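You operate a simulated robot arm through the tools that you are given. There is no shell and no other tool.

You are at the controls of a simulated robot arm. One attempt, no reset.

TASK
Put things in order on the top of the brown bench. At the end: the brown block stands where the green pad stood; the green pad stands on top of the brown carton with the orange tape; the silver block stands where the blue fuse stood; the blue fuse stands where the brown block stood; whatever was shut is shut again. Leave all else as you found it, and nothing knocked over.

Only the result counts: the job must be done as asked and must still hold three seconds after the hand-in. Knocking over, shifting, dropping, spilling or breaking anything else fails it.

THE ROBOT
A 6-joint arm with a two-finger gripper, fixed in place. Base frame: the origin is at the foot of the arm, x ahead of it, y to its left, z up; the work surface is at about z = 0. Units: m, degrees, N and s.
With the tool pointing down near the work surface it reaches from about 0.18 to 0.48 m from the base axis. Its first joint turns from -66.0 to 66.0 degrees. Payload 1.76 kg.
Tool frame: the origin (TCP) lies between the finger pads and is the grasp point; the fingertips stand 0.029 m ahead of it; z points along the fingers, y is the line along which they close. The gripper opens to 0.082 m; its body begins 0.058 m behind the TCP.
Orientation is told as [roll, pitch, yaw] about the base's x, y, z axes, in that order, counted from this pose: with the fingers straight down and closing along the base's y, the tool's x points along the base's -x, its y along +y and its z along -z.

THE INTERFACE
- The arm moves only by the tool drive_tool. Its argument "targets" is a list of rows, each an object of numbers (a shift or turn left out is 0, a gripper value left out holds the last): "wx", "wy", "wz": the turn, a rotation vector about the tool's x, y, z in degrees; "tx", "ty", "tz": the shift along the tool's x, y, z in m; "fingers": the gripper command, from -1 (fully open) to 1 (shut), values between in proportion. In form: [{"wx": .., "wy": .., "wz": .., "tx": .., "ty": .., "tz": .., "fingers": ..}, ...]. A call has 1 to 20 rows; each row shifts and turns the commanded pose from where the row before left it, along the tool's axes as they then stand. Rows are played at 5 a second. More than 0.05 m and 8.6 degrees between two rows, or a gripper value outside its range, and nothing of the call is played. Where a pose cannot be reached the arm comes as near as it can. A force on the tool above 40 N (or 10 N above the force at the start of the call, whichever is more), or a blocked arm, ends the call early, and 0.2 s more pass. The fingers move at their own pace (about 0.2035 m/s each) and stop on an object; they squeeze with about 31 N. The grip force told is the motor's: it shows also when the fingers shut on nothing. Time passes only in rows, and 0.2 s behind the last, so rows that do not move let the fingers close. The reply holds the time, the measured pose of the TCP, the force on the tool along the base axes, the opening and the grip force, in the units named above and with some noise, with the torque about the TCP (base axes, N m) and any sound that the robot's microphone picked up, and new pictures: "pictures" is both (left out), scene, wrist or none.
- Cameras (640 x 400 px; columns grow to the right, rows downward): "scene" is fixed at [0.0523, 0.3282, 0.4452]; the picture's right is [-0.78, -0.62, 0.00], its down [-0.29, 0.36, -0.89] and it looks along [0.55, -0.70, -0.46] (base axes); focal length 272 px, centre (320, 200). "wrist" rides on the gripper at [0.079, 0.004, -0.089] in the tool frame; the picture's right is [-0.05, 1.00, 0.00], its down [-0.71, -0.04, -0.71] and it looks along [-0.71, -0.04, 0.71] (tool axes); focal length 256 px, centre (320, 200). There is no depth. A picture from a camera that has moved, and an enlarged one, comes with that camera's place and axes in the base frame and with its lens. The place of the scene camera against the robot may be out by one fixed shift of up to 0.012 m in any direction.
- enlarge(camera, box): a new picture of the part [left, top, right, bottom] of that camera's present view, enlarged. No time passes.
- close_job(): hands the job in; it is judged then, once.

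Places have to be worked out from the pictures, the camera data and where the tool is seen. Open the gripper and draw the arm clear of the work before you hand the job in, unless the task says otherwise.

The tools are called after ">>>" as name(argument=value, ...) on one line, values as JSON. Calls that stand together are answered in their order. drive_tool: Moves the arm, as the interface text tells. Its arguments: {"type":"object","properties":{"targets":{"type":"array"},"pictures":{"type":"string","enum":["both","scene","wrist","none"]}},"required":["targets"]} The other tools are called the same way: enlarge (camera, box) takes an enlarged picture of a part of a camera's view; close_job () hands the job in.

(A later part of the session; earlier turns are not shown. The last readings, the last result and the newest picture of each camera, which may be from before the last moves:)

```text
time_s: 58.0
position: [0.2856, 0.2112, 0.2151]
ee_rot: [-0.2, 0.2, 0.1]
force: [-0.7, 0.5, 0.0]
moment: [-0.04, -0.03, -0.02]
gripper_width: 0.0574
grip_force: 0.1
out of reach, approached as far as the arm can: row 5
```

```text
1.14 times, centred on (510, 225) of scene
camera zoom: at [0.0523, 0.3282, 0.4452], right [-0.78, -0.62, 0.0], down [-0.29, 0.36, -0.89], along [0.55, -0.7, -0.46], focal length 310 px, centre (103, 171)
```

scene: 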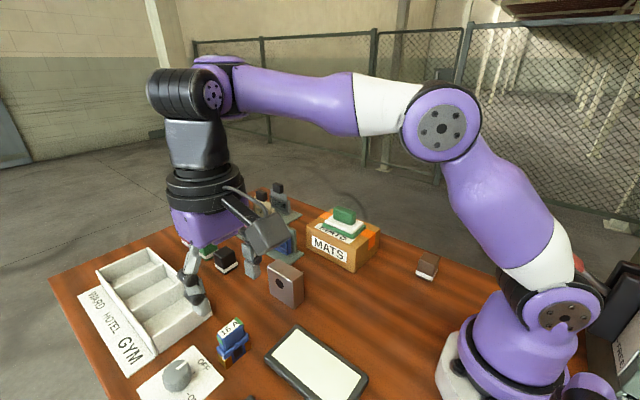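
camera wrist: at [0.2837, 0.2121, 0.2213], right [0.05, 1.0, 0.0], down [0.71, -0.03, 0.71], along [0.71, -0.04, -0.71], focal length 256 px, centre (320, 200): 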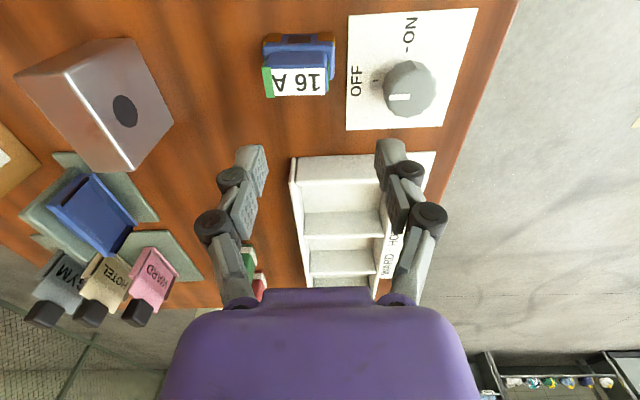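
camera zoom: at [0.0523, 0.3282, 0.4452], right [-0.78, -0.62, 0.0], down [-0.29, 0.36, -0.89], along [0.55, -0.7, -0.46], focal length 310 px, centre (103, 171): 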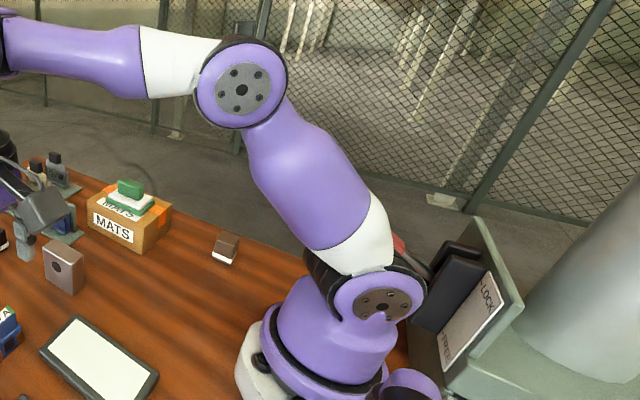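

The arm is in a flipped wrist posture with poor reach near the fuse. I raise well clear of everything, then turn the tool the other way (negative yaw) watching for the posture to change back.

>>> drive_tool(targets=[{"tz": -0.04}, {"tz": -0.04}, {}, {"wz": 8.2}, {"wz": 8.2}, {"wz": 8.2}, {"wz": 8.2}, {"wz": 8.2}, {}], pictures="scene")

```text
time_s: 60.0
position: [0.2873, 0.212, 0.2858]
ee_rot: [-0.1, -0.1, -41.0]
force: [-0.1, 0.6, 0.2]
moment: [0.0, 0.03, -0.02]
gripper_width: 0.0574
grip_force: 0.1
out of reach, approached as far as the arm can: row 1
```

scene: 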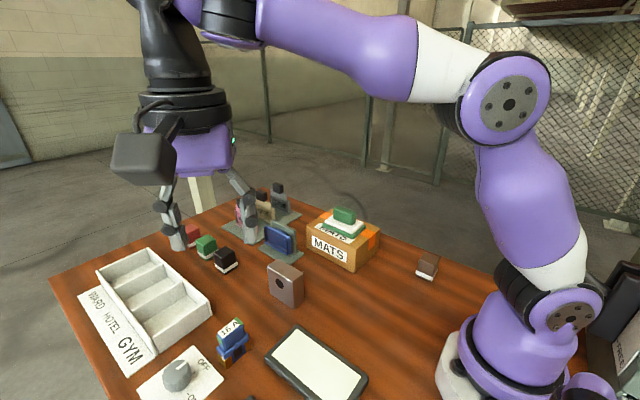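

The posture appears changed back (the black ridged joint is next to the forearm as at the start). I turn back to zero yaw and check.

>>> drive_tool(targets=[{"wz": -8.2}, {"wz": -8.2}, {"wz": -8.2}, {"wz": -8.2}, {"wz": -8.2}, {}], pictures="scene")

```text
time_s: 61.4
position: [0.288, 0.2132, 0.2866]
ee_rot: [0.0, 0.0, 0.2]
force: [0.7, -0.1, -0.3]
moment: [-0.01, -0.01, -0.03]
gripper_width: 0.0573
grip_force: 0.0
```

scene: 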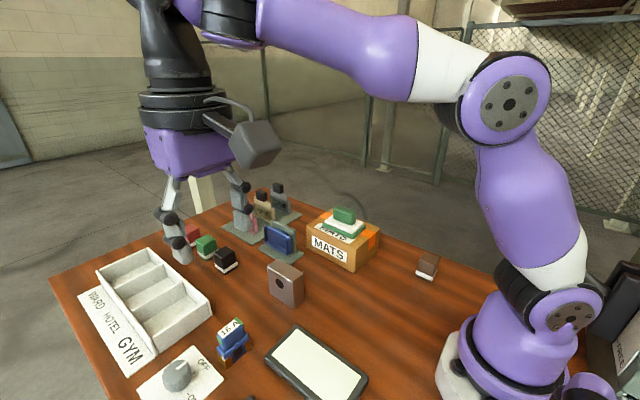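

All objects are undisturbed. I lower at this radius to z≈0.20 to see whether the working posture is back.

>>> drive_tool(targets=[{"tz": 0.03, "ty": -0.006}, {"tz": 0.03, "ty": -0.006}, {"tz": 0.02}, {}], pictures="scene")

```text
time_s: 62.4
position: [0.2891, 0.2005, 0.2068]
ee_rot: [-0.1, -0.1, 0.0]
force: [-0.8, 0.6, 0.1]
moment: [-0.02, 0.02, 0.02]
gripper_width: 0.0574
grip_force: 0.1
```

scene: 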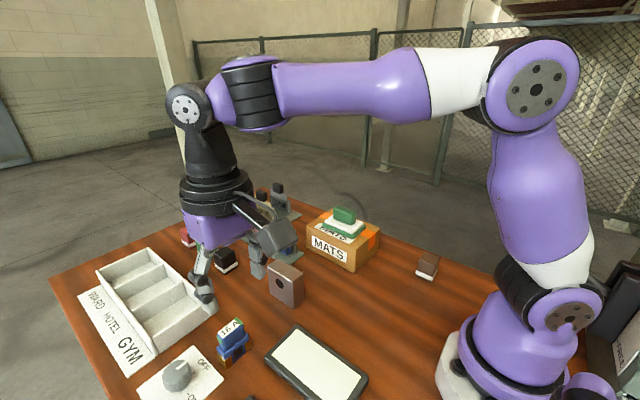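

The original posture is back. I lower a bit and move forward over the fuse at (0.3405, 0.196) in steps.

>>> drive_tool(targets=[{"tz": 0.025}, {"tz": 0.025}, {"tx": -0.017, "ty": -0.0015}, {"tx": -0.017, "ty": -0.0015}, {"tx": -0.0175, "ty": -0.0015}, {}], pictures="both")

>>> enlarge(camera="wrist", box=[220, 0, 420, 180])

```text
time_s: 63.8
position: [0.3393, 0.1957, 0.1563]
ee_rot: [-0.1, 0.0, 0.1]
force: [0.5, 0.4, -0.3]
moment: [0.01, 0.0, -0.04]
gripper_width: 0.057
grip_force: 0.1
camera wrist: at [0.2608, 0.1995, 0.2459], right [0.05, 1.0, 0.0], down [0.71, -0.03, 0.71], along [0.71, -0.04, -0.71], focal length 256 px, centre (320, 200)
```

scene: 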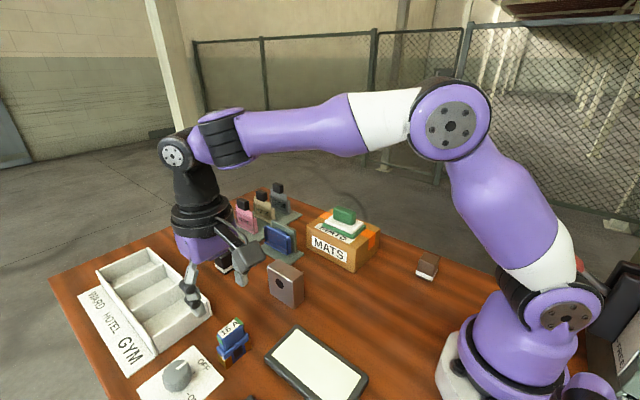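
wrist: 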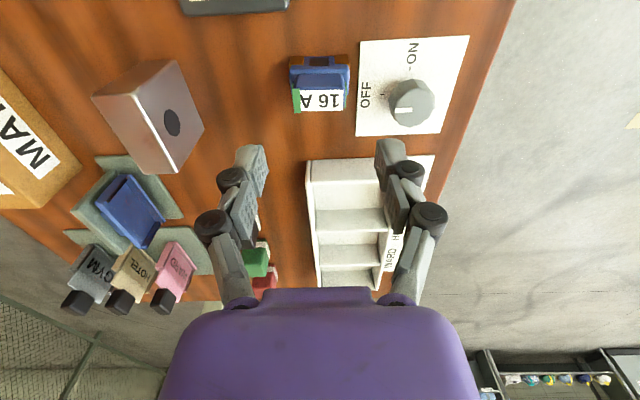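

```text
2.22 times, centred on (320, 90) of wrist
camera zoom: at [0.2608, 0.1995, 0.2459], right [0.05, 1.0, 0.0], down [0.71, -0.03, 0.71], along [0.71, -0.04, -0.71], focal length 569 px, centre (320, 444)
```

zoom: 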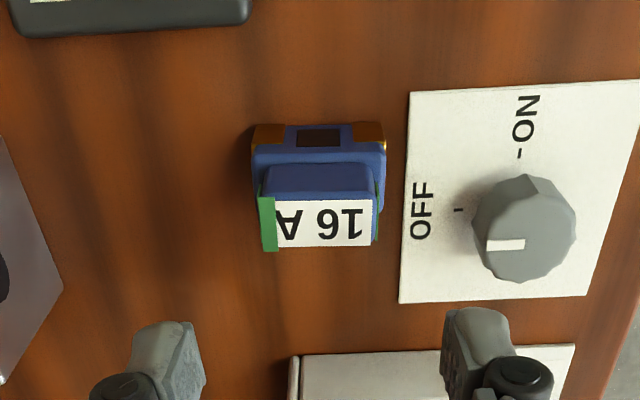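

The fuse is at (0.3405, 0.195), top z≈0.065, and I'm aligned within 1 mm. I lower to z≈0.085 and check.

>>> drive_tool(targets=[{"tz": 0.025, "tx": -0.0007}, {"tz": 0.025}, {"tz": 0.02}, {}], pictures="both")

>>> enlarge(camera="wrist", box=[220, 20, 420, 200])

>>> enlarge(camera="scene", box=[180, 270, 300, 370])

```text
time_s: 64.8
position: [0.3401, 0.1973, 0.0853]
ee_rot: [-0.1, 0.0, 0.1]
force: [0.0, -0.2, 0.2]
moment: [0.02, 0.0, -0.04]
gripper_width: 0.0574
grip_force: 0.2
camera wrist: at [0.2604, 0.2003, 0.1758], right [0.05, 1.0, 0.0], down [0.71, -0.03, 0.71], along [0.71, -0.04, -0.71], focal length 256 px, centre (320, 200)
```

scene: 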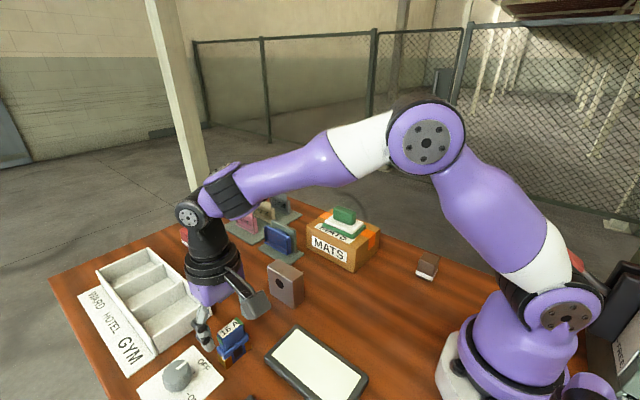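
wrist: 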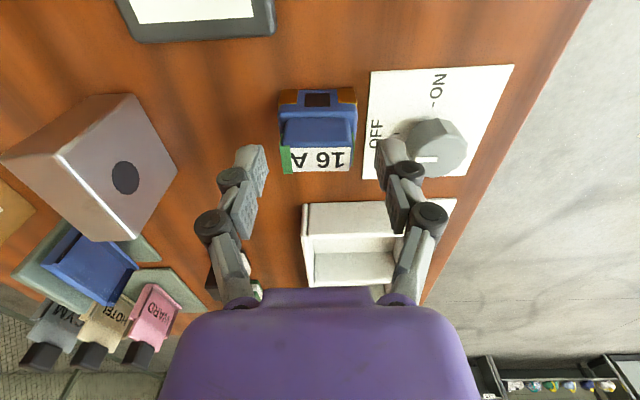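

```text
2.22 times, centred on (320, 110) of wrist
camera zoom: at [0.2604, 0.2003, 0.1758], right [0.05, 1.0, 0.0], down [0.71, -0.03, 0.71], along [0.71, -0.04, -0.71], focal length 569 px, centre (320, 400)
```

zoom: 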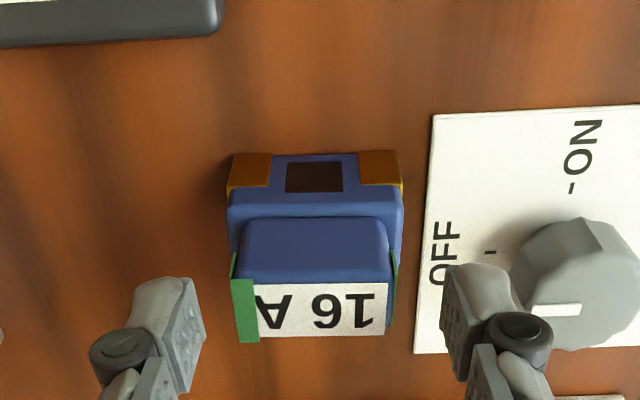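

```text
4.00 times, centred on (240, 320) of scene
camera zoom: at [0.0523, 0.3283, 0.4452], right [-0.78, -0.62, 0.0], down [-0.29, 0.36, -0.89], along [0.55, -0.7, -0.46], focal length 1086 px, centre (640, -280)
```

zoom: 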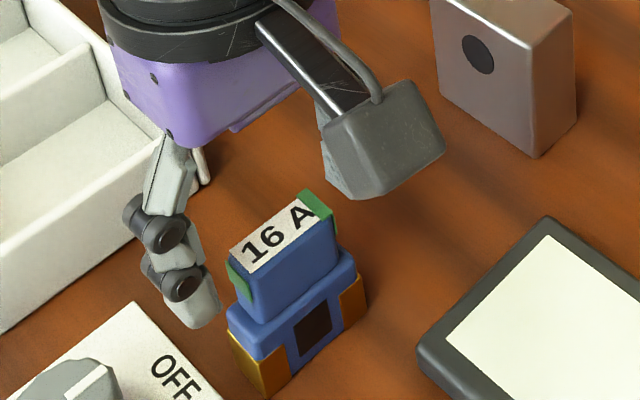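

Aligned in x; the fuse sits 1.5 mm to −y. The lower body top is at z≈0.024, so I lower the TCP to z≈0.062 and close gently on the upper body.

>>> drive_tool(targets=[{"tz": 0.012, "ty": -0.0015}, {"tz": 0.0113}, {}, {"fingers": 0.0}, {"fingers": 1}, {"fingers": 1}, {"fingers": 1}], pictures="both")

>>> enlarge(camera="wrist", box=[220, 20, 420, 200])

>>> enlarge(camera="scene", box=[180, 270, 300, 370])

```text
time_s: 66.4
position: [0.34, 0.1943, 0.0637]
ee_rot: [-0.1, -0.1, 0.1]
force: [0.8, 0.4, 9.3]
moment: [0.07, -0.02, -0.08]
gripper_width: 0.0371
grip_force: 31.1
camera wrist: at [0.2606, 0.1983, 0.1527], right [0.05, 1.0, 0.0], down [0.7, -0.04, 0.71], along [0.71, -0.04, -0.71], focal length 256 px, centre (320, 200)
```

scene: 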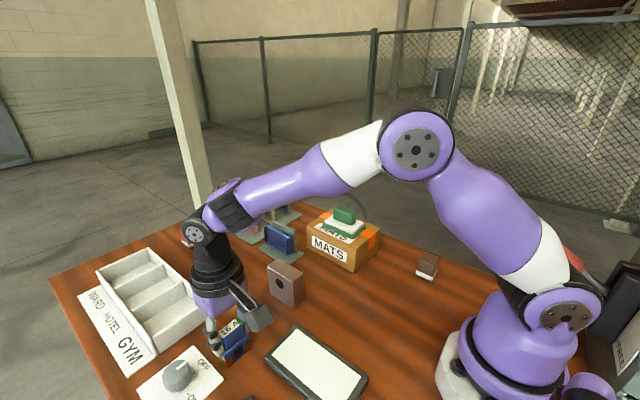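
wrist: 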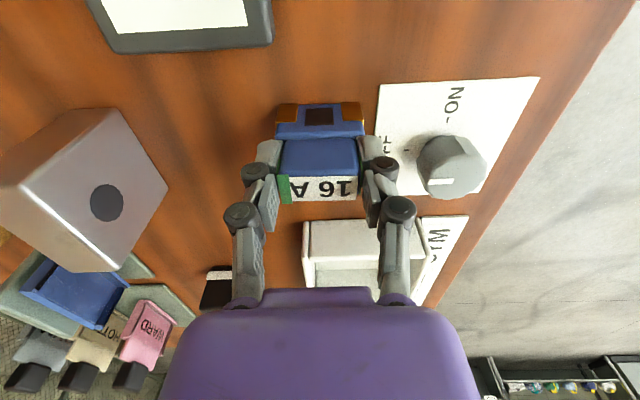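

```text
2.22 times, centred on (320, 110) of wrist
camera zoom: at [0.2606, 0.1983, 0.1527], right [0.05, 1.0, 0.0], down [0.7, -0.04, 0.71], along [0.71, -0.04, -0.71], focal length 569 px, centre (320, 400)
```

zoom: 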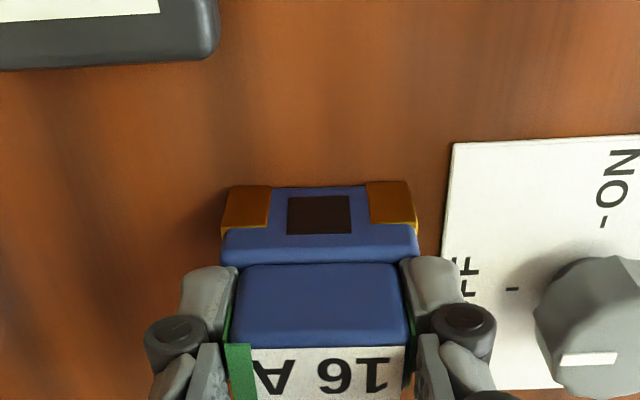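

```text
4.00 times, centred on (240, 320) of scene
camera zoom: at [0.0523, 0.3282, 0.4452], right [-0.78, -0.62, 0.0], down [-0.29, 0.36, -0.89], along [0.55, -0.7, -0.46], focal length 1086 px, centre (640, -280)
```

zoom: 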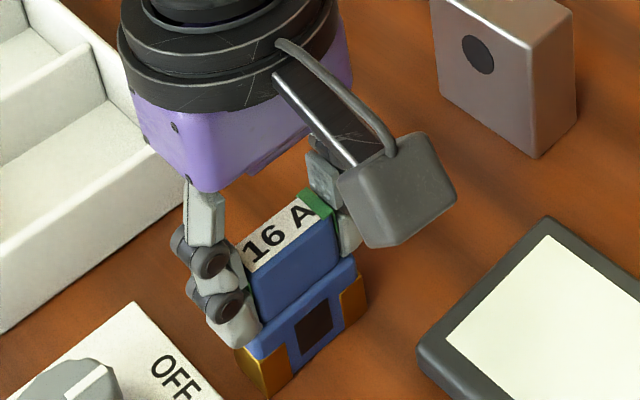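

The fuse is gripped (0.037 m). I lift gently by about 65 mm.

>>> drive_tool(targets=[{"tz": -0.002}, {"tz": -0.004}, {"tz": -0.007}, {"tz": -0.01}, {"tz": -0.01}, {"tz": -0.01}, {"tz": -0.01}, {"tz": -0.008}, {"tz": -0.004}, {"tz": -0.002}, {}], pictures="both")

>>> enlarge(camera="scene", box=[180, 250, 300, 370])

```text
time_s: 68.8
position: [0.3421, 0.1928, 0.1293]
ee_rot: [-0.1, 0.1, 0.2]
force: [0.1, 0.6, -0.9]
moment: [0.02, 0.03, 0.01]
gripper_width: 0.0371
grip_force: 30.7
camera wrist: at [0.2614, 0.198, 0.2185], right [0.05, 1.0, 0.0], down [0.71, -0.03, 0.71], along [0.71, -0.04, -0.71], focal length 256 px, centre (320, 200)
```

scene: 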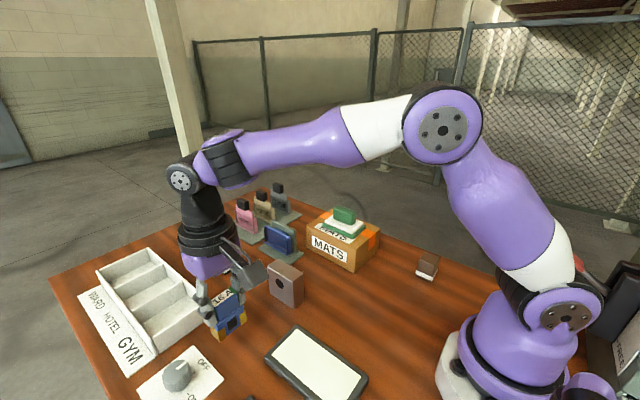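
wrist: 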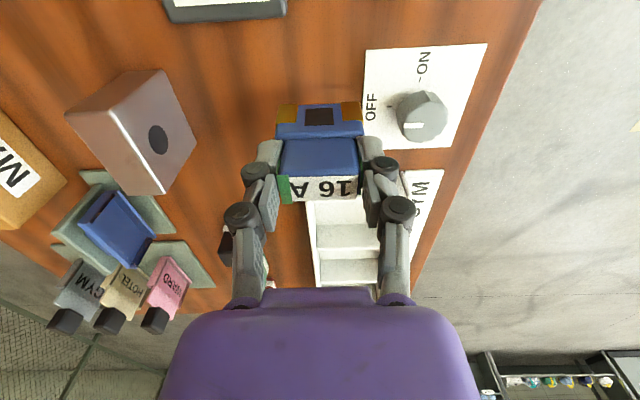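

```text
3.33 times, centred on (240, 310) of scene
camera zoom: at [0.0523, 0.3283, 0.4452], right [-0.78, -0.62, 0.0], down [-0.29, 0.36, -0.89], along [0.55, -0.7, -0.46], focal length 905 px, centre (587, -167)
```

zoom: 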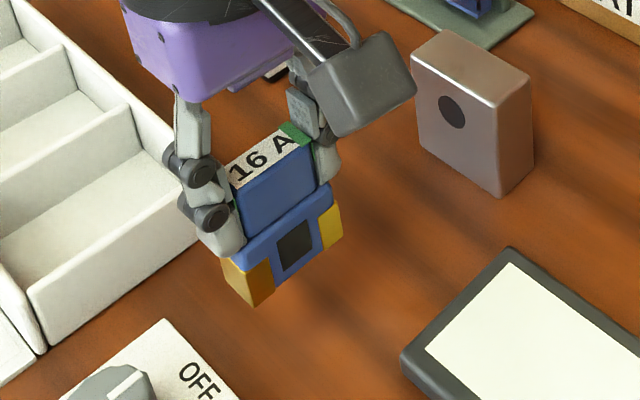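

Held securely, bottom about 65 mm up. I carry it diagonally to above the brown block's old place (0.4595, 0.080), dipping slightly to stay within reach.

>>> drive_tool(targets=[{"tx": -0.0024, "ty": -0.0023}, {"tx": -0.006, "ty": -0.0057}, {"tx": -0.0107, "ty": -0.0103}, {"tx": -0.0107, "ty": -0.0103}, {"tx": -0.0107, "ty": -0.0103}, {"tx": -0.0107, "ty": -0.0103}, {"tx": -0.0107, "ty": -0.0103}, {"tx": -0.0107, "ty": -0.0103, "tz": 0.003}, {"tx": -0.0107, "ty": -0.0103, "tz": 0.005}, {"tx": -0.0107, "ty": -0.0103, "tz": 0.006}, {"tx": -0.0107, "ty": -0.0103, "tz": 0.006}, {"tx": -0.0083, "ty": -0.008, "tz": 0.005}, {"tx": -0.0042, "ty": -0.004, "tz": 0.003}, {"tx": -0.0018, "ty": -0.0017, "tz": 0.001}, {}], pictures="both")

>>> enlarge(camera="scene", box=[190, 200, 310, 310])

```text
time_s: 72.0
position: [0.4584, 0.0805, 0.1014]
ee_rot: [-0.1, 0.0, 0.0]
force: [-0.6, 0.7, 0.3]
moment: [0.0, -0.02, -0.04]
gripper_width: 0.0375
grip_force: 31.0
camera wrist: at [0.3801, 0.0843, 0.1903], right [0.05, 1.0, 0.0], down [0.71, -0.03, 0.71], along [0.71, -0.04, -0.71], focal length 256 px, centre (320, 200)
```

scene: 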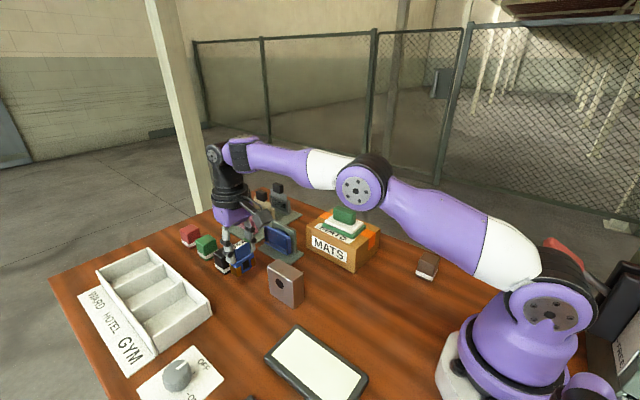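
wrist: 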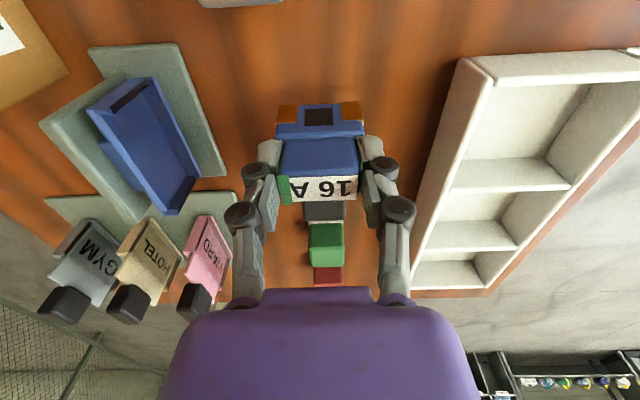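

```text
3.64 times, centred on (250, 255) of scene
camera zoom: at [0.0523, 0.3282, 0.4452], right [-0.78, -0.62, 0.0], down [-0.29, 0.36, -0.89], along [0.55, -0.7, -0.46], focal length 988 px, centre (574, 0)
```

zoom: 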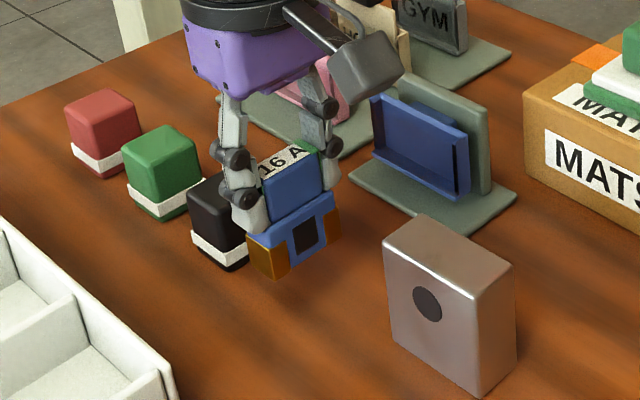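

Over the target within a millimetre. I lower to about 4 mm above the table.

>>> drive_tool(targets=[{"tz": 0.004, "tx": -0.0005}, {"tz": 0.008}, {"tz": 0.01}, {"tz": 0.007}, {"tz": 0.003}, {"tz": 0.001}, {}], pictures="none")

>>> enlarge(camera="scene", box=[190, 200, 310, 310])

```text
time_s: 73.6
position: [0.46, 0.0808, 0.0673]
ee_rot: [-0.1, 0.1, 0.1]
force: [-0.4, 0.9, -1.2]
moment: [-0.02, -0.05, 0.0]
gripper_width: 0.037
grip_force: 30.9
```

```text
3.64 times, centred on (250, 255) of scene
camera zoom: at [0.0523, 0.3283, 0.4452], right [-0.78, -0.62, 0.0], down [-0.29, 0.36, -0.89], along [0.55, -0.7, -0.46], focal length 988 px, centre (574, 0)
```

zoom: 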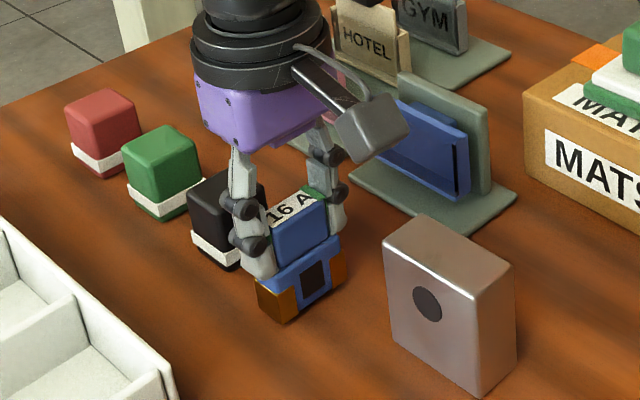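

A few millimetres left; I go on in 1 mm steps until the force rises.

>>> drive_tool(targets=[{"tz": 0.001}, {"tz": 0.001}, {}], pictures="none")

```text
time_s: 74.4
position: [0.4604, 0.0797, 0.0653]
ee_rot: [-0.1, 0.0, 0.1]
force: [-0.4, -0.6, -0.7]
moment: [0.02, -0.01, 0.02]
gripper_width: 0.0369
grip_force: 31.0
```

No contact yet at z=0.065; another two 1 mm steps.

>>> drive_tool(targets=[{"tz": 0.001}, {}], pictures="none")

```text
time_s: 75.0
position: [0.4599, 0.0794, 0.0645]
ee_rot: [-0.1, 0.1, 0.1]
force: [-0.2, 0.2, -0.9]
moment: [0.02, 0.0, 0.0]
gripper_width: 0.037
grip_force: 31.2
```

Still no contact (−0.9 N, free weight). One more step.

>>> drive_tool(targets=[{"tz": 0.001}, {}], pictures="none")

```text
time_s: 75.6
position: [0.4603, 0.0801, 0.0637]
ee_rot: [-0.1, 0.0, 0.1]
force: [0.5, 0.0, -0.7]
moment: [-0.02, -0.01, -0.03]
gripper_width: 0.0369
grip_force: 30.8
```

>>> drive_tool(targets=[{"tz": 0.0008}, {}], pictures="none")

>>> enlarge(camera="scene", box=[210, 230, 290, 300])

```text
time_s: 76.2
position: [0.4591, 0.0801, 0.0631]
ee_rot: [-0.2, -0.1, 0.3]
force: [-3.3, 1.2, 13.8]
moment: [0.13, 0.27, -0.01]
gripper_width: 0.0372
grip_force: 30.6
```

```text
5.71 times, centred on (250, 265) of scene
camera zoom: at [0.0523, 0.3282, 0.4452], right [-0.78, -0.62, 0.0], down [-0.29, 0.36, -0.89], along [0.55, -0.7, -0.46], focal length 1552 px, centre (720, -171)
```

zoom: 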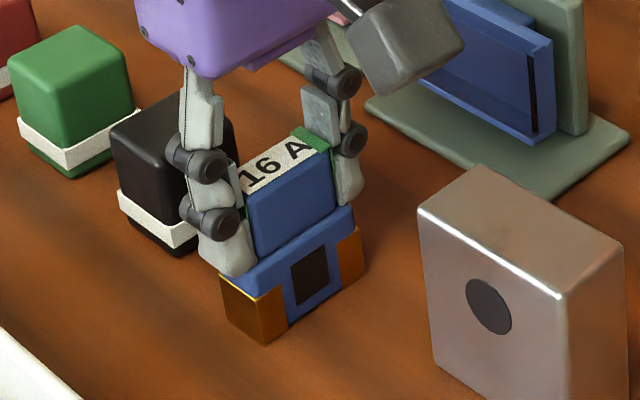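

Contact is made (14 N) and the fuse stands upright. I ease off, open, rise to z≈0.105 and then draw back while rising.

>>> drive_tool(targets=[{"tz": -0.0006}, {"fingers": -0.2}, {"fingers": -0.34}, {"tz": -0.01}, {"tz": -0.016}, {"tz": -0.016}, {"tz": -0.01, "tx": 0.01}, {"tz": -0.015, "tx": 0.02}, {"tz": -0.02, "tx": 0.03}, {"tz": -0.02, "tx": 0.03}, {}], pictures="both")

>>> enlarge(camera="scene", box=[190, 220, 310, 320])

>>> enlarge(camera="wrist", box=[180, 0, 440, 200])

```text
time_s: 78.6
position: [0.3692, 0.0781, 0.1701]
ee_rot: [-0.1, 0.0, 0.1]
force: [0.3, -0.8, -0.3]
moment: [-0.02, 0.01, -0.01]
gripper_width: 0.0549
grip_force: 0.0
camera wrist: at [0.2889, 0.083, 0.2596], right [0.05, 1.0, 0.0], down [0.71, -0.03, 0.71], along [0.71, -0.04, -0.71], focal length 256 px, centre (320, 200)
```

scene: 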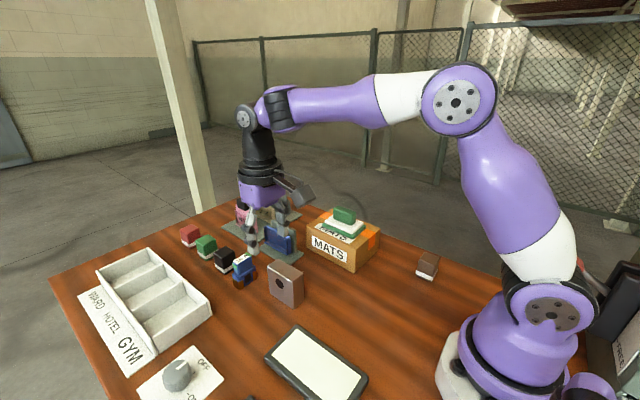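
wrist: 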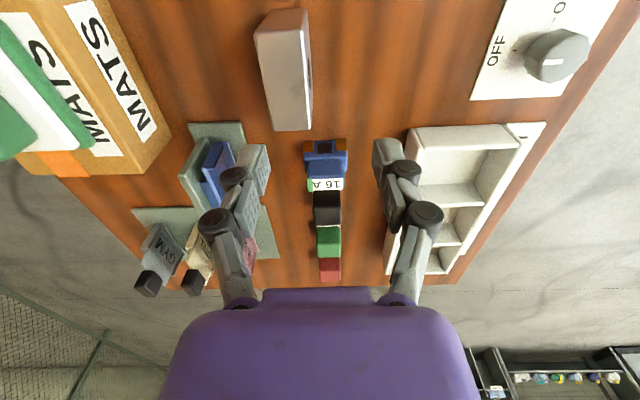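

```text
4.00 times, centred on (250, 270) of scene
camera zoom: at [0.0523, 0.3282, 0.4452], right [-0.78, -0.62, 0.0], down [-0.29, 0.36, -0.89], along [0.55, -0.7, -0.46], focal length 1086 px, centre (600, -80)
```

zoom: 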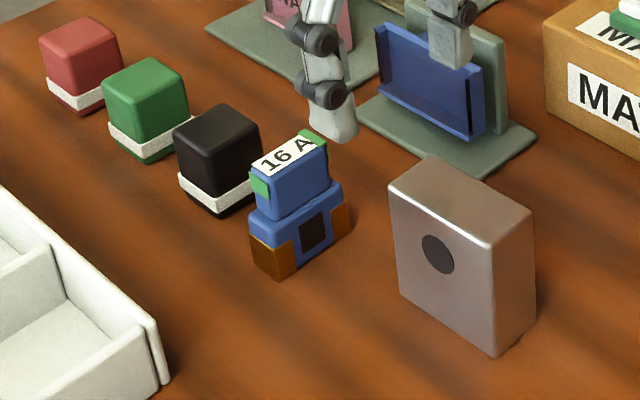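

```text
2.00 times, centred on (310, 100) of wrist
camera zoom: at [0.2889, 0.083, 0.2596], right [0.05, 1.0, 0.0], down [0.71, -0.03, 0.71], along [0.71, -0.04, -0.71], focal length 512 px, centre (340, 400)
```

zoom: 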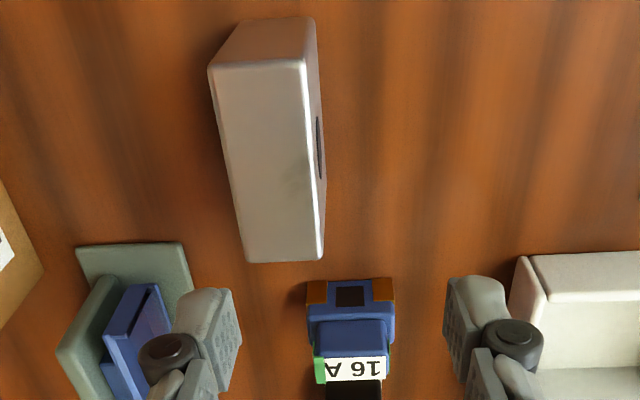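

The fuse stands at the brown block's old spot. The silver block measures x 0.326–0.3935, y 0.039–0.070, height 0.075, so I move above its centre (0.3597, 0.0545) and lower to z≈0.115.

>>> drive_tool(targets=[{"tx": 0.0085, "ty": -0.0245}, {"tz": 0.025}, {"tz": 0.03}, {}], pictures="both")

>>> enlarge(camera="wrist", box=[220, 0, 420, 200])

```text
time_s: 79.6
position: [0.3619, 0.057, 0.1139]
ee_rot: [-0.1, 0.0, 0.2]
force: [0.6, -0.8, -1.3]
moment: [-0.01, 0.0, 0.0]
gripper_width: 0.0547
grip_force: 0.1
camera wrist: at [0.281, 0.0612, 0.2033], right [0.05, 1.0, 0.0], down [0.71, -0.03, 0.71], along [0.71, -0.04, -0.71], focal length 256 px, centre (320, 200)
```

scene: 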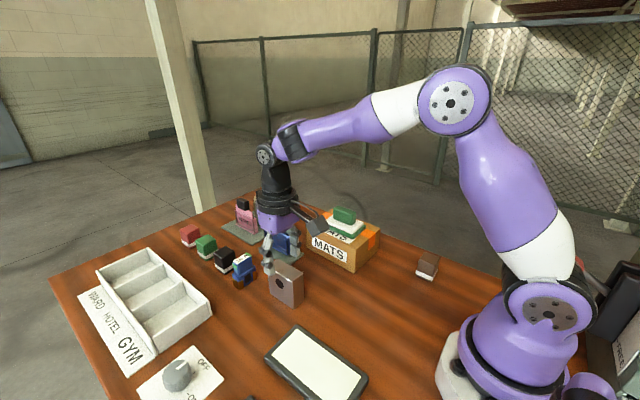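
wrist: 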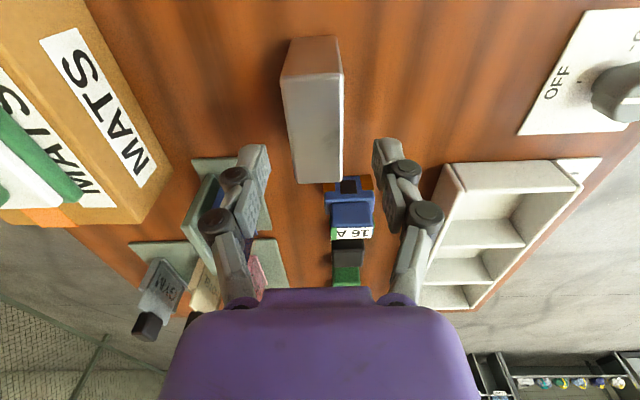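

```text
2.00 times, centred on (320, 100) of wrist
camera zoom: at [0.281, 0.0612, 0.2033], right [0.05, 1.0, 0.0], down [0.71, -0.03, 0.71], along [0.71, -0.04, -0.71], focal length 512 px, centre (320, 400)
```

zoom: 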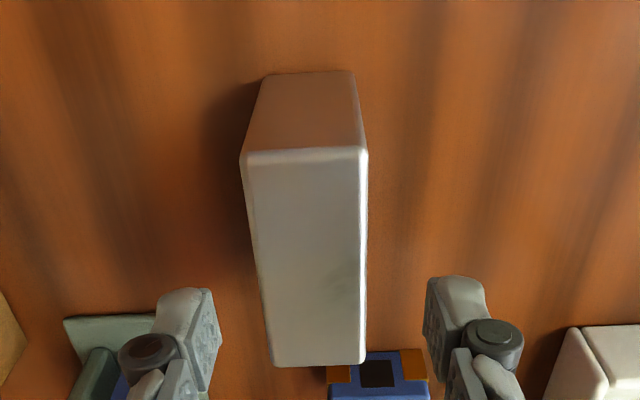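

The silver block's centre is at (0.359, 0.0554); I shift 2 mm, lower to z≈0.042 and close.

>>> drive_tool(targets=[{"tz": 0.02, "ty": -0.0018, "tx": 0.001}, {"tz": 0.025}, {"tz": 0.018}, {"tz": 0.009}, {}, {"fingers": 0.2}, {"fingers": 1}, {"fingers": 1}, {"fingers": 1}], pictures="both")

>>> enlarge(camera="scene", box=[210, 220, 330, 320])

```text
time_s: 81.6
position: [0.361, 0.0541, 0.0429]
ee_rot: [-0.1, 0.0, 0.1]
force: [1.6, 1.4, 0.7]
moment: [-0.02, -0.11, 0.0]
gripper_width: 0.0315
grip_force: 31.2
camera wrist: at [0.2814, 0.0578, 0.1327], right [0.05, 1.0, 0.0], down [0.71, -0.03, 0.71], along [0.71, -0.04, -0.71], focal length 256 px, centre (320, 200)
```

scene: 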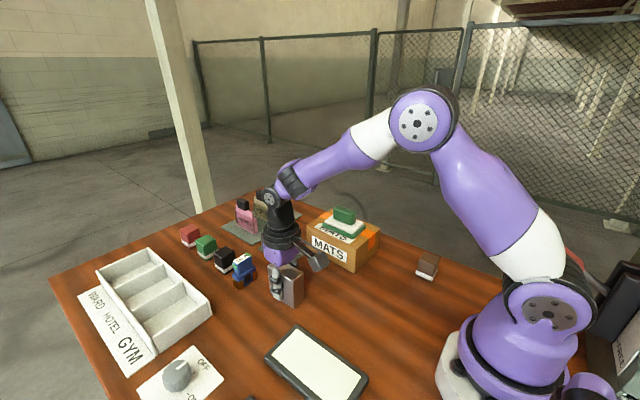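
wrist: 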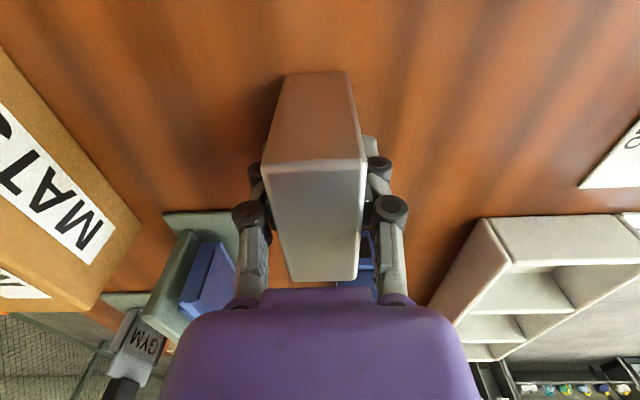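

```text
4.00 times, centred on (270, 270) of scene
camera zoom: at [0.0523, 0.3283, 0.4452], right [-0.78, -0.62, 0.0], down [-0.29, 0.36, -0.89], along [0.55, -0.7, -0.46], focal length 1086 px, centre (520, -80)
```

zoom: 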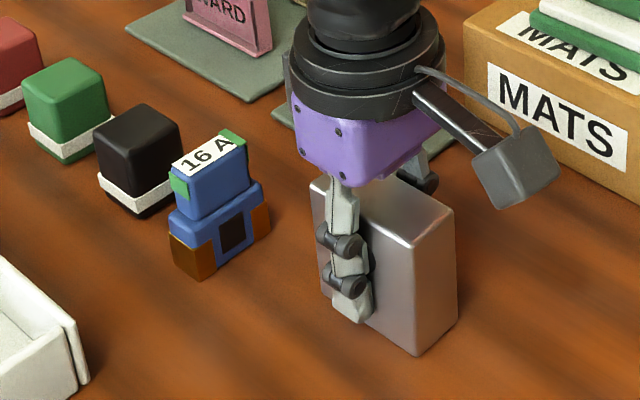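

Gripped at 0.0315 m. I lift very gently by 8 mm and read the weight.

>>> drive_tool(targets=[{"tz": -0.002}, {"tz": -0.003}, {"tz": -0.003}, {}], pictures="wrist")

>>> enlarge(camera="scene", box=[210, 220, 330, 320])

```text
time_s: 82.6
position: [0.3605, 0.0527, 0.0513]
ee_rot: [0.0, 0.0, 0.0]
force: [-0.5, -0.1, -3.9]
moment: [0.0, -0.03, 0.0]
gripper_width: 0.0316
grip_force: 31.3
camera wrist: at [0.2813, 0.0574, 0.1408], right [0.05, 1.0, 0.0], down [0.71, -0.03, 0.71], along [0.71, -0.04, -0.71], focal length 256 px, centre (320, 200)
```

wrist: 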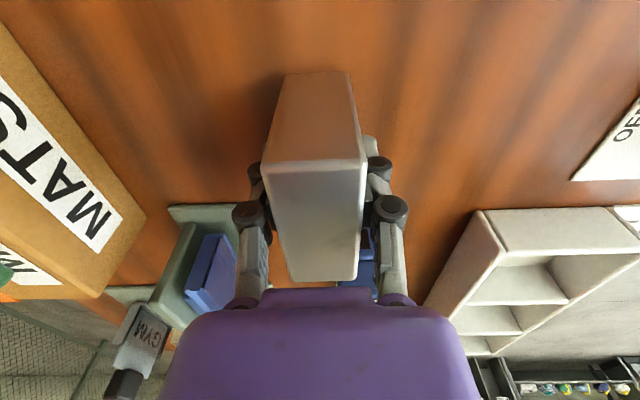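

```text
4.00 times, centred on (270, 270) of scene
camera zoom: at [0.0523, 0.3283, 0.4452], right [-0.78, -0.62, 0.0], down [-0.29, 0.36, -0.89], along [0.55, -0.7, -0.46], focal length 1086 px, centre (520, -80)
```

zoom: 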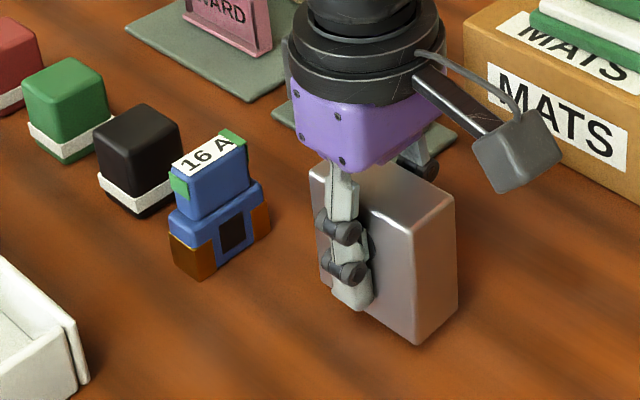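

It weighs about 4 N and holds without slip. I lift another 40 mm gently.

>>> drive_tool(targets=[{"tz": -0.003}, {"tz": -0.006}, {"tz": -0.009}, {"tz": -0.009}, {"tz": -0.007}, {"tz": -0.004}, {"tz": -0.002}, {}], pictures="none")

>>> enlarge(camera="scene", box=[210, 220, 330, 320])

```text
time_s: 84.4
position: [0.3604, 0.054, 0.0919]
ee_rot: [0.0, 0.0, 0.1]
force: [-0.8, -0.1, -2.7]
moment: [-0.02, -0.04, 0.02]
gripper_width: 0.0314
grip_force: 31.1
```

```text
4.00 times, centred on (270, 270) of scene
camera zoom: at [0.0523, 0.3283, 0.4452], right [-0.78, -0.62, 0.0], down [-0.29, 0.36, -0.89], along [0.55, -0.7, -0.46], focal length 1086 px, centre (520, -80)
```

zoom: 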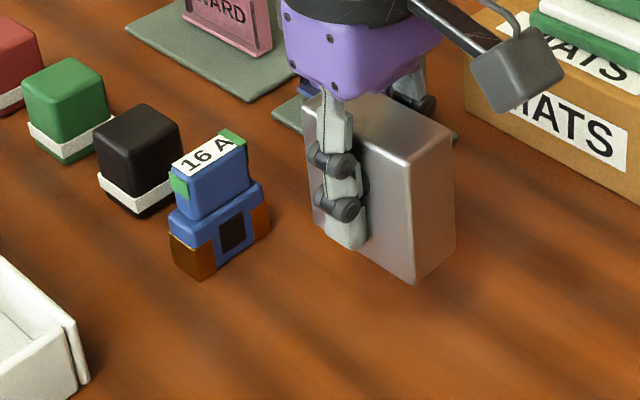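

The silver block hangs level with its bottom about 48 mm up. I carry it gently to above the fuse's old place (TCP to 0.3415, 0.195).

>>> drive_tool(targets=[{"tx": 0.0004, "ty": 0.0028}, {"tx": 0.0009, "ty": 0.0071}, {"tx": 0.0015, "ty": 0.01135}, {"tx": 0.0015, "ty": 0.01135}, {"tx": 0.0015, "ty": 0.01135}, {"tx": 0.0015, "ty": 0.01135}, {"tx": 0.0015, "ty": 0.01135}, {"tx": 0.0015, "ty": 0.01135}, {"tx": 0.0015, "ty": 0.01135}, {"tx": 0.0015, "ty": 0.01135}, {"tx": 0.0015, "ty": 0.01135}, {"tx": 0.0015, "ty": 0.01135}, {"tx": 0.0013, "ty": 0.0099}, {"tx": 0.0008, "ty": 0.0057}, {"tx": 0.0004, "ty": 0.0028}, {}], pictures="both")

>>> enlarge(camera="scene", box=[160, 260, 320, 400])

>>> enlarge(camera="wrist", box=[180, 0, 500, 220])

```text
time_s: 87.8
position: [0.3414, 0.1962, 0.0906]
ee_rot: [0.0, 0.0, 0.2]
force: [-0.2, 0.4, -3.6]
moment: [-0.01, 0.03, 0.02]
gripper_width: 0.0317
grip_force: 31.2
camera wrist: at [0.2616, 0.1998, 0.1806], right [0.05, 1.0, 0.0], down [0.71, -0.03, 0.71], along [0.71, -0.04, -0.71], focal length 256 px, centre (320, 200)
```

scene: 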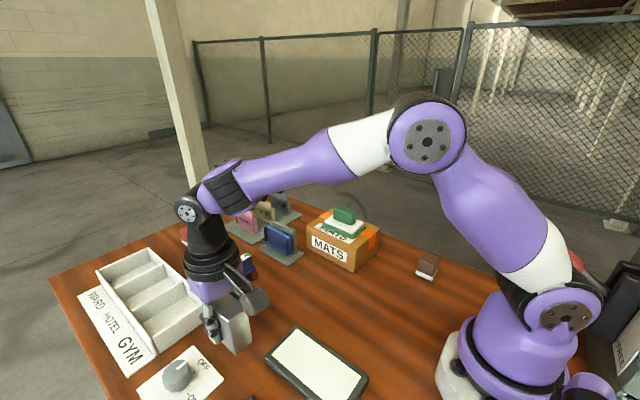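
wrist: 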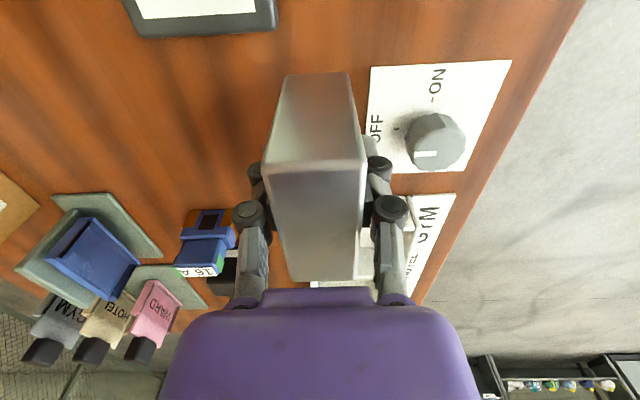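

```text
2.86 times, centred on (240, 330) of scene
camera zoom: at [0.0523, 0.3283, 0.4452], right [-0.78, -0.62, 0.0], down [-0.29, 0.36, -0.89], along [0.55, -0.7, -0.46], focal length 776 px, centre (549, -171)
```

zoom: 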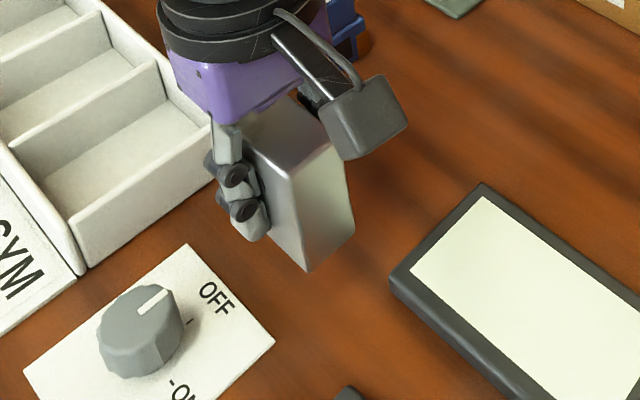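

```text
1.82 times, centred on (340, 110) of wrist
camera zoom: at [0.2616, 0.1998, 0.1806], right [0.05, 1.0, 0.0], down [0.71, -0.03, 0.71], along [0.71, -0.04, -0.71], focal length 465 px, centre (284, 364)
```

zoom: 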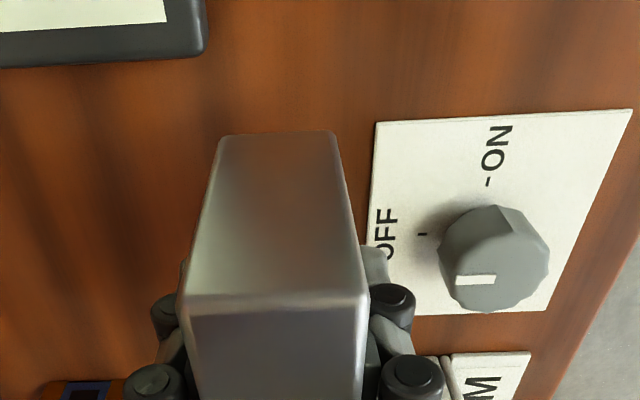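

Positioned at (0.341, 0.196), clear of tablet and dial plate. I lower to about 4 mm above the table.

>>> drive_tool(targets=[{"tz": 0.004}, {"tz": 0.008}, {"tz": 0.01}, {"tz": 0.01}, {"tz": 0.007}, {"tz": 0.003}, {"tz": 0.001}, {}], pictures="none")

>>> enlarge(camera="scene", box=[160, 260, 320, 400])

```text
time_s: 89.6
position: [0.3414, 0.1945, 0.0478]
ee_rot: [-0.1, 0.1, 0.2]
force: [-0.2, -0.2, -3.6]
moment: [0.01, 0.0, -0.02]
gripper_width: 0.032
grip_force: 31.3
```

```text
2.86 times, centred on (240, 330) of scene
camera zoom: at [0.0523, 0.3283, 0.4452], right [-0.78, -0.62, 0.0], down [-0.29, 0.36, -0.89], along [0.55, -0.7, -0.46], focal length 776 px, centre (549, -171)
```

zoom: 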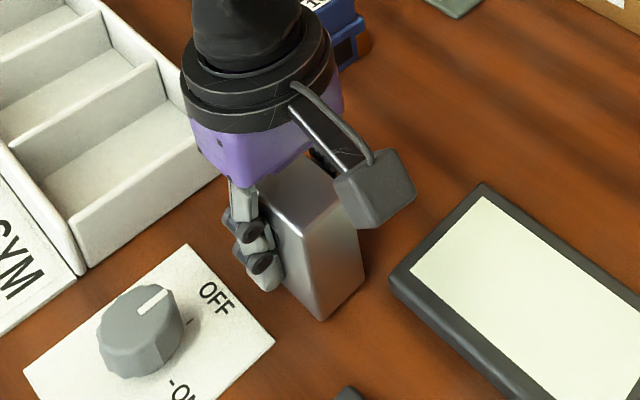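

A few millimetres remain. I lower in 1 mm steps.

>>> drive_tool(targets=[{"tz": 0.0012}, {"tz": 0.001}, {}], pictures="none")

```text
time_s: 90.4
position: [0.3414, 0.1947, 0.0457]
ee_rot: [-0.2, 0.0, 0.1]
force: [0.3, 0.0, -3.6]
moment: [0.01, 0.02, -0.04]
gripper_width: 0.0315
grip_force: 31.5
```

Still hanging free (−3.6 N). Another step of 1 mm.

>>> drive_tool(targets=[{"tz": 0.001}, {}], pictures="none")

```text
time_s: 91.0
position: [0.3409, 0.1956, 0.0444]
ee_rot: [-0.1, 0.0, 0.0]
force: [-0.6, 0.3, -2.8]
moment: [0.03, 0.02, -0.02]
gripper_width: 0.0317
grip_force: 30.6
```

Not touching yet; one more millimetre.

>>> drive_tool(targets=[{"tz": 0.001}, {}], pictures="none")

```text
time_s: 91.6
position: [0.341, 0.1947, 0.0434]
ee_rot: [-0.1, 0.0, 0.1]
force: [0.5, 0.0, -3.6]
moment: [0.03, 0.03, 0.0]
gripper_width: 0.0316
grip_force: 31.8
```

Still free; a further 0.8 mm.

>>> drive_tool(targets=[{"tz": 0.0008}, {}], pictures="none")

```text
time_s: 92.2
position: [0.3406, 0.1958, 0.0429]
ee_rot: [-0.1, -0.1, 0.1]
force: [-2.0, -2.2, 4.8]
moment: [-0.09, 0.04, -0.01]
gripper_width: 0.0316
grip_force: 31.6
```

The block now stands on the table (force rose from −3.6 to +4.8 N). I open to about 0.045 and rise straight up.

>>> drive_tool(targets=[{"fingers": 0.1}, {"fingers": -0.1}, {"fingers": -0.1}, {"tz": -0.01}, {"tz": -0.025}, {"tz": -0.03}, {"tz": -0.03}, {"tz": -0.03}, {}], pictures="both")

>>> enlarge(camera="scene", box=[160, 220, 340, 400])

>>> enlarge(camera="wrist", box=[180, 0, 500, 220])

```text
time_s: 94.2
position: [0.3399, 0.1955, 0.1677]
ee_rot: [-0.2, 0.0, 0.1]
force: [0.0, 0.0, -1.0]
moment: [-0.01, -0.01, 0.01]
gripper_width: 0.045
grip_force: 0.1
camera wrist: at [0.2609, 0.1998, 0.2579], right [0.05, 1.0, 0.0], down [0.71, -0.03, 0.71], along [0.71, -0.04, -0.71], focal length 256 px, centre (320, 200)
```

scene: 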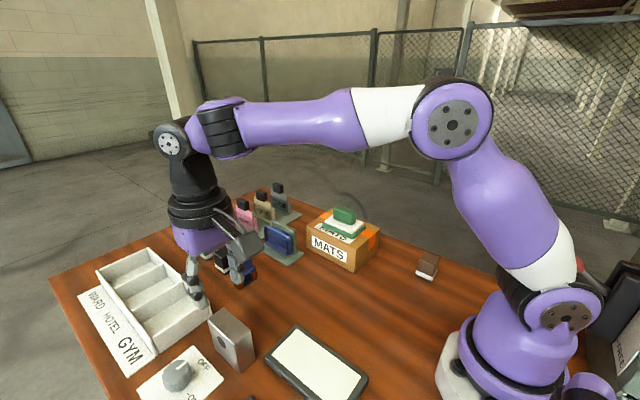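
wrist: 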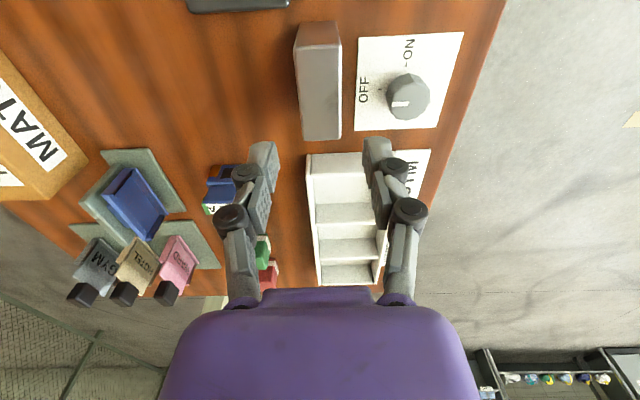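

```text
2.22 times, centred on (250, 310) of scene
camera zoom: at [0.0523, 0.3282, 0.4452], right [-0.78, -0.62, 0.0], down [-0.29, 0.36, -0.89], along [0.55, -0.7, -0.46], focal length 604 px, centre (476, -44)
```

zoom: 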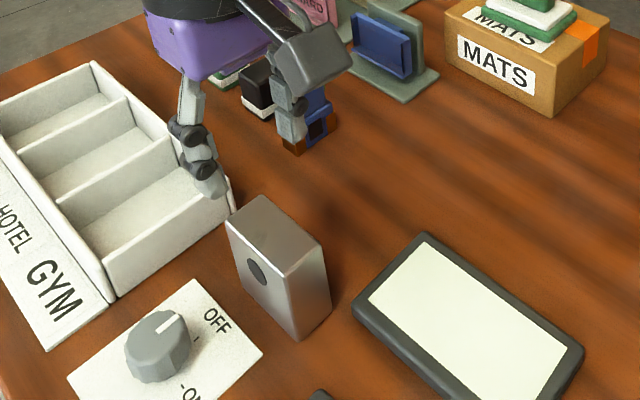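

```text
1.82 times, centred on (340, 110) of wrist
camera zoom: at [0.2609, 0.1998, 0.2579], right [0.05, 1.0, 0.0], down [0.71, -0.03, 0.71], along [0.71, -0.04, -0.71], focal length 465 px, centre (284, 364)
```

zoom: 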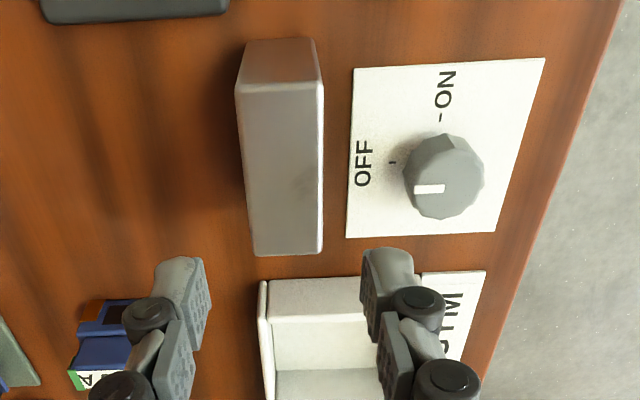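

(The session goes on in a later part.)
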